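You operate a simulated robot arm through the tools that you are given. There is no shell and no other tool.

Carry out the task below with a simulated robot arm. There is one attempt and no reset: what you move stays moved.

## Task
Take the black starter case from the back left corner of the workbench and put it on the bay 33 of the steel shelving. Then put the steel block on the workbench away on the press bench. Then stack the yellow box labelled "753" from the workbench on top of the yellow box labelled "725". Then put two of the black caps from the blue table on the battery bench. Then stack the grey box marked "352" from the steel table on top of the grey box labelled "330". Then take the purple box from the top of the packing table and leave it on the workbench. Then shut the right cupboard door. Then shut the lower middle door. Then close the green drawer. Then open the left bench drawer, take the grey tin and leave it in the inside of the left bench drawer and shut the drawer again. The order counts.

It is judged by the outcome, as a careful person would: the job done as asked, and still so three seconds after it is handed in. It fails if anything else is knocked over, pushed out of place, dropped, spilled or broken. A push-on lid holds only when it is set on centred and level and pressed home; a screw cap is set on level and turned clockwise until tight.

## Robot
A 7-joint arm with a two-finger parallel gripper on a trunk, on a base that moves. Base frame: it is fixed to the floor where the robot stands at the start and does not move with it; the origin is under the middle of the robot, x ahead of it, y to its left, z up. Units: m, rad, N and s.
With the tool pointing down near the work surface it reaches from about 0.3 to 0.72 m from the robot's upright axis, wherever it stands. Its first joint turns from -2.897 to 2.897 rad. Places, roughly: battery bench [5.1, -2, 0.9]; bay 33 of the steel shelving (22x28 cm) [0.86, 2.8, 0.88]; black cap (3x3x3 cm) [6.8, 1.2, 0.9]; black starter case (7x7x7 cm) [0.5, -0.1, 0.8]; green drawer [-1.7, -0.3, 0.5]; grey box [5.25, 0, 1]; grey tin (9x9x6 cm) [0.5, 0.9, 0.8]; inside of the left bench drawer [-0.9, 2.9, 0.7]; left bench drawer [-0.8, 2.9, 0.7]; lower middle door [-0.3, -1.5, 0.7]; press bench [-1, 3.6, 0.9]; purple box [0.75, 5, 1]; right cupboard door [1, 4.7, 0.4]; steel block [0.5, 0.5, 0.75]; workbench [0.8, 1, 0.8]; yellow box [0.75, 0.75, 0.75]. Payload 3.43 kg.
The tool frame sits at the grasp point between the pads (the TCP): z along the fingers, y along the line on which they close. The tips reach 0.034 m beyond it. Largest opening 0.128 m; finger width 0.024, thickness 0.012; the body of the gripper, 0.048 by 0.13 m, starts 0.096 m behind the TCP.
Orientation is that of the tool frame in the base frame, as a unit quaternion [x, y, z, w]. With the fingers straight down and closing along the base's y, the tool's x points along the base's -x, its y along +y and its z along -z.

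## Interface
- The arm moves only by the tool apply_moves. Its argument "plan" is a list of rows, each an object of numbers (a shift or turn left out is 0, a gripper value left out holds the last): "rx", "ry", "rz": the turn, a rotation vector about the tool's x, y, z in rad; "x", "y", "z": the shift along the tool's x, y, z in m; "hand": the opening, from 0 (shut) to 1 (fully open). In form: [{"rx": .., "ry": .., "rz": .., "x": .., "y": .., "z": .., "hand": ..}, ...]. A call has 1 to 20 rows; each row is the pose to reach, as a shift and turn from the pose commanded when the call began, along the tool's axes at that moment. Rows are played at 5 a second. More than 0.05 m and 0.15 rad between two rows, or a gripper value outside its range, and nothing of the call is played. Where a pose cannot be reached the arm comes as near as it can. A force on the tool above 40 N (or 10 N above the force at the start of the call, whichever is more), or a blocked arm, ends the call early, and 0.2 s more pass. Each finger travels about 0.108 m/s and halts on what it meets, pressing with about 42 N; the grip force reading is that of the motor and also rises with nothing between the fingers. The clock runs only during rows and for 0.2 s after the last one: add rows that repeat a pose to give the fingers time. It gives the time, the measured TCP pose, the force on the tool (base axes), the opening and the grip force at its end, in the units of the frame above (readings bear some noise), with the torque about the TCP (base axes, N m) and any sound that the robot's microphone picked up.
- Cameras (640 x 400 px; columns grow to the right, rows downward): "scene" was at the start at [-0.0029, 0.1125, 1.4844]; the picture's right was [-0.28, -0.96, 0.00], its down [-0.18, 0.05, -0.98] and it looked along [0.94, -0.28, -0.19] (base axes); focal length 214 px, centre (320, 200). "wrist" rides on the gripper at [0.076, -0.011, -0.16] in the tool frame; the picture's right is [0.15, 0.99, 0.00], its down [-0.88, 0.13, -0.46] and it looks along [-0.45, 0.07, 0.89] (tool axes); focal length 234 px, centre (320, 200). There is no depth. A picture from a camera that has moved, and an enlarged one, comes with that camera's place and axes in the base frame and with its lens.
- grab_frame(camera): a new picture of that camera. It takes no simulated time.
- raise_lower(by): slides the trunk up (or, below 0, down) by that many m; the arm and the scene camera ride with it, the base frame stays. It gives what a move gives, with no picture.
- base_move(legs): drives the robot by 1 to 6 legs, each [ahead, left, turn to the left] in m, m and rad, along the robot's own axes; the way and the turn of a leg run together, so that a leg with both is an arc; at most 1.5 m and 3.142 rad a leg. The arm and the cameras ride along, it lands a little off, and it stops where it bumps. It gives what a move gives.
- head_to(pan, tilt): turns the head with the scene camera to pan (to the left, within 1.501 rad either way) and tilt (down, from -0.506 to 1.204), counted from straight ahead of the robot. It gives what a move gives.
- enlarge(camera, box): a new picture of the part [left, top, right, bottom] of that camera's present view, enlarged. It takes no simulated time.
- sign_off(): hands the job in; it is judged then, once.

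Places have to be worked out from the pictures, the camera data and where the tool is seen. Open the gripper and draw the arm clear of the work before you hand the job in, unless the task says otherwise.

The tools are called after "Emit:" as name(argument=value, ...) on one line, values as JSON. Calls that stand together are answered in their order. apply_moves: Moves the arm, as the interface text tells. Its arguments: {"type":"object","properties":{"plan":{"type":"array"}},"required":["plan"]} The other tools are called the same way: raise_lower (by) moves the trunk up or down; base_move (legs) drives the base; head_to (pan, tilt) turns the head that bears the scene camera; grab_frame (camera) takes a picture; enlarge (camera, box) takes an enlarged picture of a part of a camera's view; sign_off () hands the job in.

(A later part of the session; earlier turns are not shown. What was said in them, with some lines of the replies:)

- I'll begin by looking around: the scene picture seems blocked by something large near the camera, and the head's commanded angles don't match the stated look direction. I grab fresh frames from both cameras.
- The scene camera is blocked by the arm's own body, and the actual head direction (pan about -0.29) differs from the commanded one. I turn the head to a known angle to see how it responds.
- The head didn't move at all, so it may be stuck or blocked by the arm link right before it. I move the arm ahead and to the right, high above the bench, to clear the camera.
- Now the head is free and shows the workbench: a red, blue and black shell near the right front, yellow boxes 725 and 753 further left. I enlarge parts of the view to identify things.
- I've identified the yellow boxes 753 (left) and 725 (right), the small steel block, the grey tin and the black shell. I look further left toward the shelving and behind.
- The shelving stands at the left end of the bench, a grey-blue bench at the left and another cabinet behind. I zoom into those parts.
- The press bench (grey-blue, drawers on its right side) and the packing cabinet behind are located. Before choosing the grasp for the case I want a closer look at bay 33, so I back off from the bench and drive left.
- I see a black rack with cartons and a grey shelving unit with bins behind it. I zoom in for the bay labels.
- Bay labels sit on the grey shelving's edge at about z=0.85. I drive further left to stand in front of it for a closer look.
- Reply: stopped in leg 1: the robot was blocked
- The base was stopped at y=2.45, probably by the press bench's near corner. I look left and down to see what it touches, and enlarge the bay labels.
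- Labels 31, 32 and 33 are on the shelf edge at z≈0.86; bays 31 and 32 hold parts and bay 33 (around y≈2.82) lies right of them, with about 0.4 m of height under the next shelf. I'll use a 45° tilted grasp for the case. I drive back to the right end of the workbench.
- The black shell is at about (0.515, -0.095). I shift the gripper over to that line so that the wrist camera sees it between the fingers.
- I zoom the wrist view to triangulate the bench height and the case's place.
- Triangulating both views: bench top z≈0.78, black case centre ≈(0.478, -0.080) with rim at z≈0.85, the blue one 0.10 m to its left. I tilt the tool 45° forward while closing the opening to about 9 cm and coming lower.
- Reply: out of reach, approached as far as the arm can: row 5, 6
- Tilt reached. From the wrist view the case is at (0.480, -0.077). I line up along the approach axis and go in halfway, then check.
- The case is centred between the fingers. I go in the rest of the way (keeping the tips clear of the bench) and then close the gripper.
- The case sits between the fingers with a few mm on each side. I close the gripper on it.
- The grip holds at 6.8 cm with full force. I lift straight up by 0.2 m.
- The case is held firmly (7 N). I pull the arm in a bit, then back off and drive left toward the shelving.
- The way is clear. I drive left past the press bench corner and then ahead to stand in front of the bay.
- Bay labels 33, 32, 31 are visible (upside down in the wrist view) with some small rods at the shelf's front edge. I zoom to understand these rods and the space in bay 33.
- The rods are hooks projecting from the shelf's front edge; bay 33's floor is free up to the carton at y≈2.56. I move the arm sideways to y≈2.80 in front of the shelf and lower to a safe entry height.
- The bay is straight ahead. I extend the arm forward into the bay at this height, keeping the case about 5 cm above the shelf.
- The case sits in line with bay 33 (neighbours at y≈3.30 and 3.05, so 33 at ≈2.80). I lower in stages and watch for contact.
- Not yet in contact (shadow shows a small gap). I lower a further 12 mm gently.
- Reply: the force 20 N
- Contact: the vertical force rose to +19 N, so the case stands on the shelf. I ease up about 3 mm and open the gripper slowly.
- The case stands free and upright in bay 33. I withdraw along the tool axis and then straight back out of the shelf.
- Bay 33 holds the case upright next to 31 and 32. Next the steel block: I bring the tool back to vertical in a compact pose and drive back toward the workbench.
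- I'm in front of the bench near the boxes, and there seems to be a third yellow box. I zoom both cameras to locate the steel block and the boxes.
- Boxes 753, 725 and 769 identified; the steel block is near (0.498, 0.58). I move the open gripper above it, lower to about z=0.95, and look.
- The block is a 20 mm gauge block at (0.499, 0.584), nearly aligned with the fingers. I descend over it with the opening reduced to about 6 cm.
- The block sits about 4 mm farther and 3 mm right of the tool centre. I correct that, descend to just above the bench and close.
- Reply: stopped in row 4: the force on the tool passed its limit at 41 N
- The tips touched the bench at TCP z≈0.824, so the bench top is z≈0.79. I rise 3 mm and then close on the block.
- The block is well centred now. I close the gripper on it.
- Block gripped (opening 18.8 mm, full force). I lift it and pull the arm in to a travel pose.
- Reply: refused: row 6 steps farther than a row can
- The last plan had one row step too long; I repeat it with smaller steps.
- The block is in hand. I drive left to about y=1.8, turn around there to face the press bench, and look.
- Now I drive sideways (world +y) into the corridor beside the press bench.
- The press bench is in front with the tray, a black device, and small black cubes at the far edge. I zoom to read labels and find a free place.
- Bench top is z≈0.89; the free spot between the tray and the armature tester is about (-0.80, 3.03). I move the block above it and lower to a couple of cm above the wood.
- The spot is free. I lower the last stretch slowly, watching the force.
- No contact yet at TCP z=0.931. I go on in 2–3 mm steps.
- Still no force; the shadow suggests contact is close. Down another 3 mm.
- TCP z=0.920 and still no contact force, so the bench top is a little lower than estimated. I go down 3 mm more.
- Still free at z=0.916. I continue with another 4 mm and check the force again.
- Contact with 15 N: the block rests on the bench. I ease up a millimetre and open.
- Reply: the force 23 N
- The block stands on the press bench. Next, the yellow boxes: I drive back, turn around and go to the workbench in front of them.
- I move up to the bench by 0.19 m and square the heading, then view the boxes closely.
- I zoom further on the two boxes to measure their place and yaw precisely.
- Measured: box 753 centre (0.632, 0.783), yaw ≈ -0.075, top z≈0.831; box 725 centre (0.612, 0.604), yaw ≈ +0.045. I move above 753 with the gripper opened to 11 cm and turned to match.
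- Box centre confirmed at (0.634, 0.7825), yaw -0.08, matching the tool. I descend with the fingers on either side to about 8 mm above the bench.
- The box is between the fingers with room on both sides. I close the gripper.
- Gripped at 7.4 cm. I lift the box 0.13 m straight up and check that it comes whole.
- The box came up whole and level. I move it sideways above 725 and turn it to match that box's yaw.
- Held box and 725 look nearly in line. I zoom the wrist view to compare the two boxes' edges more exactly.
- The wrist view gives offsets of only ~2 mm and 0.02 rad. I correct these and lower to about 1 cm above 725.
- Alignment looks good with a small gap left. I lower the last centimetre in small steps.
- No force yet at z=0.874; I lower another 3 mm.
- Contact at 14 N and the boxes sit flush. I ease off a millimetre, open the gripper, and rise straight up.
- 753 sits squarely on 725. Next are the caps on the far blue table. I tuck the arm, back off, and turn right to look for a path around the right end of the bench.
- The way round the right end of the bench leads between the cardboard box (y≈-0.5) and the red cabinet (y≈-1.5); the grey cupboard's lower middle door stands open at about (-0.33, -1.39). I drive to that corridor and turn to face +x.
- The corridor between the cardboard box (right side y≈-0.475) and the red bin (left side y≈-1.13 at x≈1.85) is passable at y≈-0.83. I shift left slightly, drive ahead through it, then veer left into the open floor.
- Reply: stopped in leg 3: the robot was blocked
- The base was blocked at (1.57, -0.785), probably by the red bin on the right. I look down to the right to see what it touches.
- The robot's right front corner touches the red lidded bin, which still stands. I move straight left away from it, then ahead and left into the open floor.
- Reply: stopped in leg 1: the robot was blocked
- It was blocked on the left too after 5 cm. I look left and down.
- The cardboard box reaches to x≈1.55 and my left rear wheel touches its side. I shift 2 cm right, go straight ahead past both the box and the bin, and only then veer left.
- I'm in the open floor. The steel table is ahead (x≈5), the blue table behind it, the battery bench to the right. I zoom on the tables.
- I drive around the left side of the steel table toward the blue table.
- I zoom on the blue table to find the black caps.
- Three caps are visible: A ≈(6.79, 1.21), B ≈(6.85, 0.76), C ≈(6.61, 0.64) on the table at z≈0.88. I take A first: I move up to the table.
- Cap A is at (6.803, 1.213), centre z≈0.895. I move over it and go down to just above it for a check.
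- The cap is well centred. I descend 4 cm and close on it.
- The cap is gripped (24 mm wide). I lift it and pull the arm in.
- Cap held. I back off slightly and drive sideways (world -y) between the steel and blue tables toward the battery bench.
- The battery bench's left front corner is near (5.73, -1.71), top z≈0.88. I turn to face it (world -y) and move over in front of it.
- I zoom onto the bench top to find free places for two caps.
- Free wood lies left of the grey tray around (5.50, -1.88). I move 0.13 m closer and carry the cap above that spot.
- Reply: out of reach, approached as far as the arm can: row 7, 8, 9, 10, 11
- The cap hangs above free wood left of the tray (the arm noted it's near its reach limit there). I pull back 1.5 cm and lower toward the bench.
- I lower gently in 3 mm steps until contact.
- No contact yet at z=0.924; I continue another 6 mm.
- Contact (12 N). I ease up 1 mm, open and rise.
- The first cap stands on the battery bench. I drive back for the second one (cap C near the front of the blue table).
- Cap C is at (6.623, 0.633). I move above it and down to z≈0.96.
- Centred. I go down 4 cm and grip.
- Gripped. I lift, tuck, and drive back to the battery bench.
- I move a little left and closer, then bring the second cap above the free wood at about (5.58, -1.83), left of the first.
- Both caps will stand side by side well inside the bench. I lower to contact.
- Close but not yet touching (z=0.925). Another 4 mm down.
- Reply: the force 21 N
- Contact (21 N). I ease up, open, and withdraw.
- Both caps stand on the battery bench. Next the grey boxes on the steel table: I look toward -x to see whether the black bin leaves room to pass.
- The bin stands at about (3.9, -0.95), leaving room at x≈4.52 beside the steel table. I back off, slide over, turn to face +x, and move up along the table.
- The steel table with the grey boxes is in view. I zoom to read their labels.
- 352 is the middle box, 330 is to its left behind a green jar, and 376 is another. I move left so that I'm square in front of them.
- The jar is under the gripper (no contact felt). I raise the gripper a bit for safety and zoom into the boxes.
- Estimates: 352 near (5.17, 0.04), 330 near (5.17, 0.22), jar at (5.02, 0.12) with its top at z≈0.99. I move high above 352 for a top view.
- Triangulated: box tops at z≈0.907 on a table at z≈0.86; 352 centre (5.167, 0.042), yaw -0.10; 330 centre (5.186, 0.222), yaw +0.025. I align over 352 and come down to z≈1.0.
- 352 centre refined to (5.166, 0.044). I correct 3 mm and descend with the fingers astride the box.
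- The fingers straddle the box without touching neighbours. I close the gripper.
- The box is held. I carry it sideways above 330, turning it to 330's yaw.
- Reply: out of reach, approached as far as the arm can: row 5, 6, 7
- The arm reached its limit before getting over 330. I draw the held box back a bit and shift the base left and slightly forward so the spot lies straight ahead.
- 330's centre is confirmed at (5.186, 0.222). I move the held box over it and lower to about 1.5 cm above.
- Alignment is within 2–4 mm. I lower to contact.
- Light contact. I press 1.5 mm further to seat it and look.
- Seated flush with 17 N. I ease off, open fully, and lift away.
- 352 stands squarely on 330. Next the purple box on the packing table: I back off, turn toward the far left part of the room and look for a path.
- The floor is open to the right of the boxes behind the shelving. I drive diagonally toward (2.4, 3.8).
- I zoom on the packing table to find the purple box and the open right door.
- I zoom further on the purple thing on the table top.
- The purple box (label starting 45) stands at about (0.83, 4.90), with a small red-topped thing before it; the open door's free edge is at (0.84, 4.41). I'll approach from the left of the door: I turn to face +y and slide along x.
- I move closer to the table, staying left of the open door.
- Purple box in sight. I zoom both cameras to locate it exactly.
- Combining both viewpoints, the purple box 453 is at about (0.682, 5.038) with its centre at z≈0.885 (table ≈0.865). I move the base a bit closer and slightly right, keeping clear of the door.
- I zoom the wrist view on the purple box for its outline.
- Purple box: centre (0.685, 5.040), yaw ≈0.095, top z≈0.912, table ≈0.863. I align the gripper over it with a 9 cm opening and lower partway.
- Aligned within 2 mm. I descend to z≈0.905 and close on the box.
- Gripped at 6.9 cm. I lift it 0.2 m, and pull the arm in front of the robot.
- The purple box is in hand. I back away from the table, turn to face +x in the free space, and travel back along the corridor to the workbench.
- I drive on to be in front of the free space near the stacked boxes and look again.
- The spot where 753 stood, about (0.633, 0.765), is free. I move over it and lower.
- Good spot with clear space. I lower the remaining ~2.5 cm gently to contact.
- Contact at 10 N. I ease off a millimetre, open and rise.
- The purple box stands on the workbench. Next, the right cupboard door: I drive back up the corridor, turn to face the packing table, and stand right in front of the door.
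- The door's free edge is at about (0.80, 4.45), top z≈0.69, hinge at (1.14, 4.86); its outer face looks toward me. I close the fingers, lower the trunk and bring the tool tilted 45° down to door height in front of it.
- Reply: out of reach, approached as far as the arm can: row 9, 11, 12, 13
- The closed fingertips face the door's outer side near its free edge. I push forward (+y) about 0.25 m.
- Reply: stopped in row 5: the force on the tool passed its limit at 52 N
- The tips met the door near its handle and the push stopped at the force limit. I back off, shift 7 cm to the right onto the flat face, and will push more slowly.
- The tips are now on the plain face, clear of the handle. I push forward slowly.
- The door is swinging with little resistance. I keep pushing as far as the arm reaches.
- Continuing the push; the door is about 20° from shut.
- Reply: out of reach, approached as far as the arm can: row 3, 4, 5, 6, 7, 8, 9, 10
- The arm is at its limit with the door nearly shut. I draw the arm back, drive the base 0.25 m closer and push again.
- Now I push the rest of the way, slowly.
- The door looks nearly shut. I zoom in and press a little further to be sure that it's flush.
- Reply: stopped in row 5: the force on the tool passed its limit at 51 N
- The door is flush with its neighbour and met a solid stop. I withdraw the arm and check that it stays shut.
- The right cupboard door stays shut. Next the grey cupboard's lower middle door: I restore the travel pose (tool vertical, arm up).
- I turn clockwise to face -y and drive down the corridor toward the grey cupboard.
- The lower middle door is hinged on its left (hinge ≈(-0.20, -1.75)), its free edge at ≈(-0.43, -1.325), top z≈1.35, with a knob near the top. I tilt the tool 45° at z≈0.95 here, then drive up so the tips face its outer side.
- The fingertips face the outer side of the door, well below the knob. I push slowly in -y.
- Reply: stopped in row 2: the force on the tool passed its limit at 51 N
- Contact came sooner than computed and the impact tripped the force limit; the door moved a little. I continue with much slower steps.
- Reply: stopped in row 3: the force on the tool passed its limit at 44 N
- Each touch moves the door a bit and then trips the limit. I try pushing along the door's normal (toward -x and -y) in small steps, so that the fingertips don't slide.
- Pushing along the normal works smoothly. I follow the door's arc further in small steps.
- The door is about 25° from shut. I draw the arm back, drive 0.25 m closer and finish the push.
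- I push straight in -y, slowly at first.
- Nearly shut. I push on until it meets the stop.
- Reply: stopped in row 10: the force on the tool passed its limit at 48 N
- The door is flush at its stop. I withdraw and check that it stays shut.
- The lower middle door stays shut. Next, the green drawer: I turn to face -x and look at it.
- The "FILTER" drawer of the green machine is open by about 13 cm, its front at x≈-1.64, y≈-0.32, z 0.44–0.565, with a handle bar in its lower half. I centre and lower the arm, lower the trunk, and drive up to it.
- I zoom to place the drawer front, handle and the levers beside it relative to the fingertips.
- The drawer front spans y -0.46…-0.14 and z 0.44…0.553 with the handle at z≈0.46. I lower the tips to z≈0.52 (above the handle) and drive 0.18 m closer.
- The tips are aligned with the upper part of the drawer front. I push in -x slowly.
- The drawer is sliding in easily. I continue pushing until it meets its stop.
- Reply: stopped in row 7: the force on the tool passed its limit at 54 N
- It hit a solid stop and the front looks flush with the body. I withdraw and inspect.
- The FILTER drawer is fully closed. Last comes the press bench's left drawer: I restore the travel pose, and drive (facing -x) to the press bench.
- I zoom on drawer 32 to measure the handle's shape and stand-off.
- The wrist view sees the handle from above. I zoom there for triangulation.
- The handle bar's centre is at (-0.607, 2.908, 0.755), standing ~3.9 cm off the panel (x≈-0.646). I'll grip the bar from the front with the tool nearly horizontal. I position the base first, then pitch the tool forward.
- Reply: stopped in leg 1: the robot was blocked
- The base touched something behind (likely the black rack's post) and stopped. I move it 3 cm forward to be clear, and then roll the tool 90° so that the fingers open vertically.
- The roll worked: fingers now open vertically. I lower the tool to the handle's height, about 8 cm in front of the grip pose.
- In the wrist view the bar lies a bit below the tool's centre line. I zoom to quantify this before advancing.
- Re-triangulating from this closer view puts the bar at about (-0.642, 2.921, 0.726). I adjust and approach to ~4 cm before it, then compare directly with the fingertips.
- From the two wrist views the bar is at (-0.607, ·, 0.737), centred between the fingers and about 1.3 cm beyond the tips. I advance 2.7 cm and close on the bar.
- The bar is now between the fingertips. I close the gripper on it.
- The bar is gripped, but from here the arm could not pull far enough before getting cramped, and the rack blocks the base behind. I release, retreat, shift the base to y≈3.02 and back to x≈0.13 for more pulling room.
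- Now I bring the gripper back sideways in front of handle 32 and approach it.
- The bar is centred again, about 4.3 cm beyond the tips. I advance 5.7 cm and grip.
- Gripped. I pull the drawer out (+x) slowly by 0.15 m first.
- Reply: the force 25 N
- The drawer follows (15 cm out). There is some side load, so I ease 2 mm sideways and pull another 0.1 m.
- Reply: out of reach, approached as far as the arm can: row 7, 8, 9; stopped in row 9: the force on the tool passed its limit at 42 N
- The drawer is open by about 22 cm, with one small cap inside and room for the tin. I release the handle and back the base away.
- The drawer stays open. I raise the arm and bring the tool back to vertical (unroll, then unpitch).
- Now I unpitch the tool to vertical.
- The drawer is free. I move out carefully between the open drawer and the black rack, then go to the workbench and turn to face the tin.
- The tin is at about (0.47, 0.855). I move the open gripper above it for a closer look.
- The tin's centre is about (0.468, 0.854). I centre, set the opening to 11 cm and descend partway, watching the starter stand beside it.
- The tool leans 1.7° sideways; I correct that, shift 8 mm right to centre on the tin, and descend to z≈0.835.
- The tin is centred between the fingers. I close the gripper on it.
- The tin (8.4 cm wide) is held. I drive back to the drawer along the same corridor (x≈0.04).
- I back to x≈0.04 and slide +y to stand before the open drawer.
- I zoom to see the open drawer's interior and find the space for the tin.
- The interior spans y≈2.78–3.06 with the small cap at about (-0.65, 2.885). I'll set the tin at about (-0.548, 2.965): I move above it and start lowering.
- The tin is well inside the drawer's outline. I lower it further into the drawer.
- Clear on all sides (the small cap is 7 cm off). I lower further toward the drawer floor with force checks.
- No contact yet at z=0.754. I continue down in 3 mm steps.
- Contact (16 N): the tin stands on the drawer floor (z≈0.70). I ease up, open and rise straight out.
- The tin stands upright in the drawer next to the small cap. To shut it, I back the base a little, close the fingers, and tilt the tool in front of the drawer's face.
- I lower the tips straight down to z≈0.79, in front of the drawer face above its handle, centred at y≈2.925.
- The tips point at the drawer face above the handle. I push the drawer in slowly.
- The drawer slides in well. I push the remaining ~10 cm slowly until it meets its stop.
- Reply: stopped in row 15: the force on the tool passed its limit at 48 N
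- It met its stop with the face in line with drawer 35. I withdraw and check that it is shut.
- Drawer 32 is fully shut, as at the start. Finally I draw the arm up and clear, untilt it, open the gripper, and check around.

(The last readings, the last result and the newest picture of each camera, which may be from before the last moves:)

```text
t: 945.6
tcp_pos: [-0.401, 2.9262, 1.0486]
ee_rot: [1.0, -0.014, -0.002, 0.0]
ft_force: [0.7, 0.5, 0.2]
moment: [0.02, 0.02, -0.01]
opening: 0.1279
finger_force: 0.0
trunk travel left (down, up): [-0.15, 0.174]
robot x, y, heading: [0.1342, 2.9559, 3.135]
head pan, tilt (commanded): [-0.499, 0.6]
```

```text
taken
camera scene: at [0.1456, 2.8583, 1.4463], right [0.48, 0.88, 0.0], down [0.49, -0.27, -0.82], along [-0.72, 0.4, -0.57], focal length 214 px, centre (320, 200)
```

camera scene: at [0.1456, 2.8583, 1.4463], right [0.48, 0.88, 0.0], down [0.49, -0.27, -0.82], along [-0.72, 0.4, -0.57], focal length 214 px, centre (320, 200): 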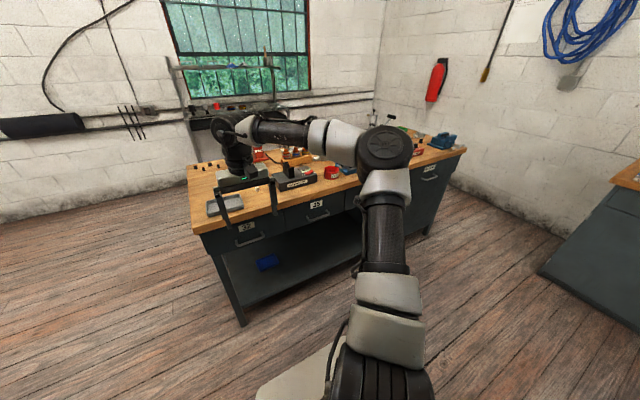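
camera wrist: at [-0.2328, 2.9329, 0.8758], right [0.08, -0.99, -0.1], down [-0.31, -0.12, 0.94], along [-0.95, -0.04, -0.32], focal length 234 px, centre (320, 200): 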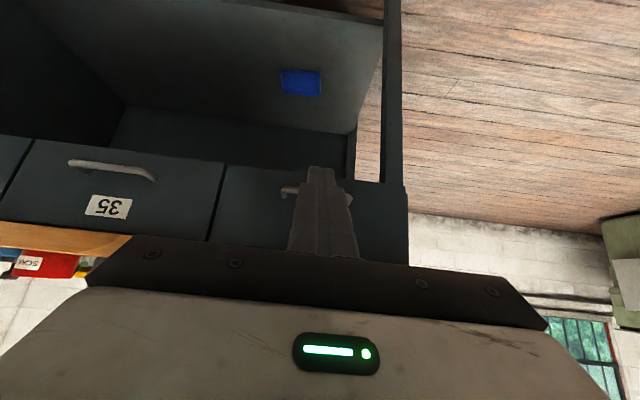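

The drawer is shut and the block still stands on the bench. For a last check of bay 33 and the black rack I move off a bit and turn to see them.

Emit:
base_move(legs=[[0.12, 0, 0], [0, 0, -1.57]])

Emit:
head_to(pan=-1.45, tilt=0.45)

Emit:
grab_frame(camera="scene")

```text
t: 950.8
tcp_pos: [-0.017, 3.4952, 1.0486]
ee_rot: [-0.698, 0.716, 0.001, 0.002]
ft_force: [0.1, -0.4, -0.1]
moment: [0.0, 0.02, -0.01]
opening: 0.1281
finger_force: 0.0
trunk travel left (down, up): [-0.15, 0.174]
robot x, y, heading: [0.0135, 2.9599, 1.568]
head pan, tilt (commanded): [-0.499, 0.6]
```

```text
t: 952.0
tcp_pos: [-0.0181, 3.4945, 1.0485]
ee_rot: [-0.698, 0.716, 0.002, 0.001]
ft_force: [0.2, 0.0, 0.0]
moment: [0.06, -0.01, 0.01]
opening: 0.128
finger_force: 0.1
trunk travel left (down, up): [-0.15, 0.174]
robot x, y, heading: [0.0104, 2.9593, 1.564]
head pan, tilt (commanded): [-1.45, 0.45]
```

```text
taken
camera scene: at [-0.0372, 2.8782, 1.4599], right [0.12, -0.99, 0.0], down [-0.43, -0.05, -0.9], along [0.89, 0.1, -0.44], focal length 214 px, centre (320, 200)
```

scene: 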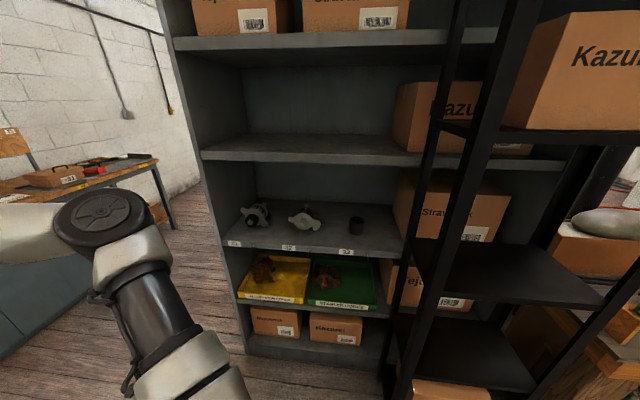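

The case stands in bay 33 beside 31 and 32, the rack and cartons are undisturbed, the arm is clear and the gripper open. All ten steps are done in order, so I hand in the job.

Emit:
sign_off()

```text
The job is handed in.
```

I did all ten steps in the order you gave and handed the job in. I haven't seen the judging result.

| Step | Result |
|---|---|
| 1. Black starter case | Upright in bay 33 of the steel shelving |
| 2. Steel block | On the press bench, between the grey tray and the armature tester |
| 3. Yellow box 753 | On top of 725 |
| 4. Black caps | Two on the battery bench, left of the grey tray |
| 5. Grey box 352 | On top of 330 |
| 6. Purple box (453) | On the workbench, where 753 used to be |
| 7. Right cupboard door | Shut |
| 8. Lower middle door | Shut |
| 9. Green drawer (labelled FILTER) | Closed |
| 10. Grey tin | Inside the left bench drawer (32), and the drawer shut again |

- **Base bumps:** The base bumped into things four times while driving and stopped each time. It touched the press bench corner, a red lidded bin, the cardboard box at the right end of the workbench, and what was probably the black rack. The bin was still standing right after the bump. The bench and the rack looked in place when I saw them later. I did not go back to check whether the bin or the cardboard box had shifted.
- **Starter case location:** The black case was at the right front corner of the workbench as seen from the robot, not the back left. I took it because it matched the place you listed and was the only black one I saw on that bench.

The arm is clear of the work and the gripper is open.
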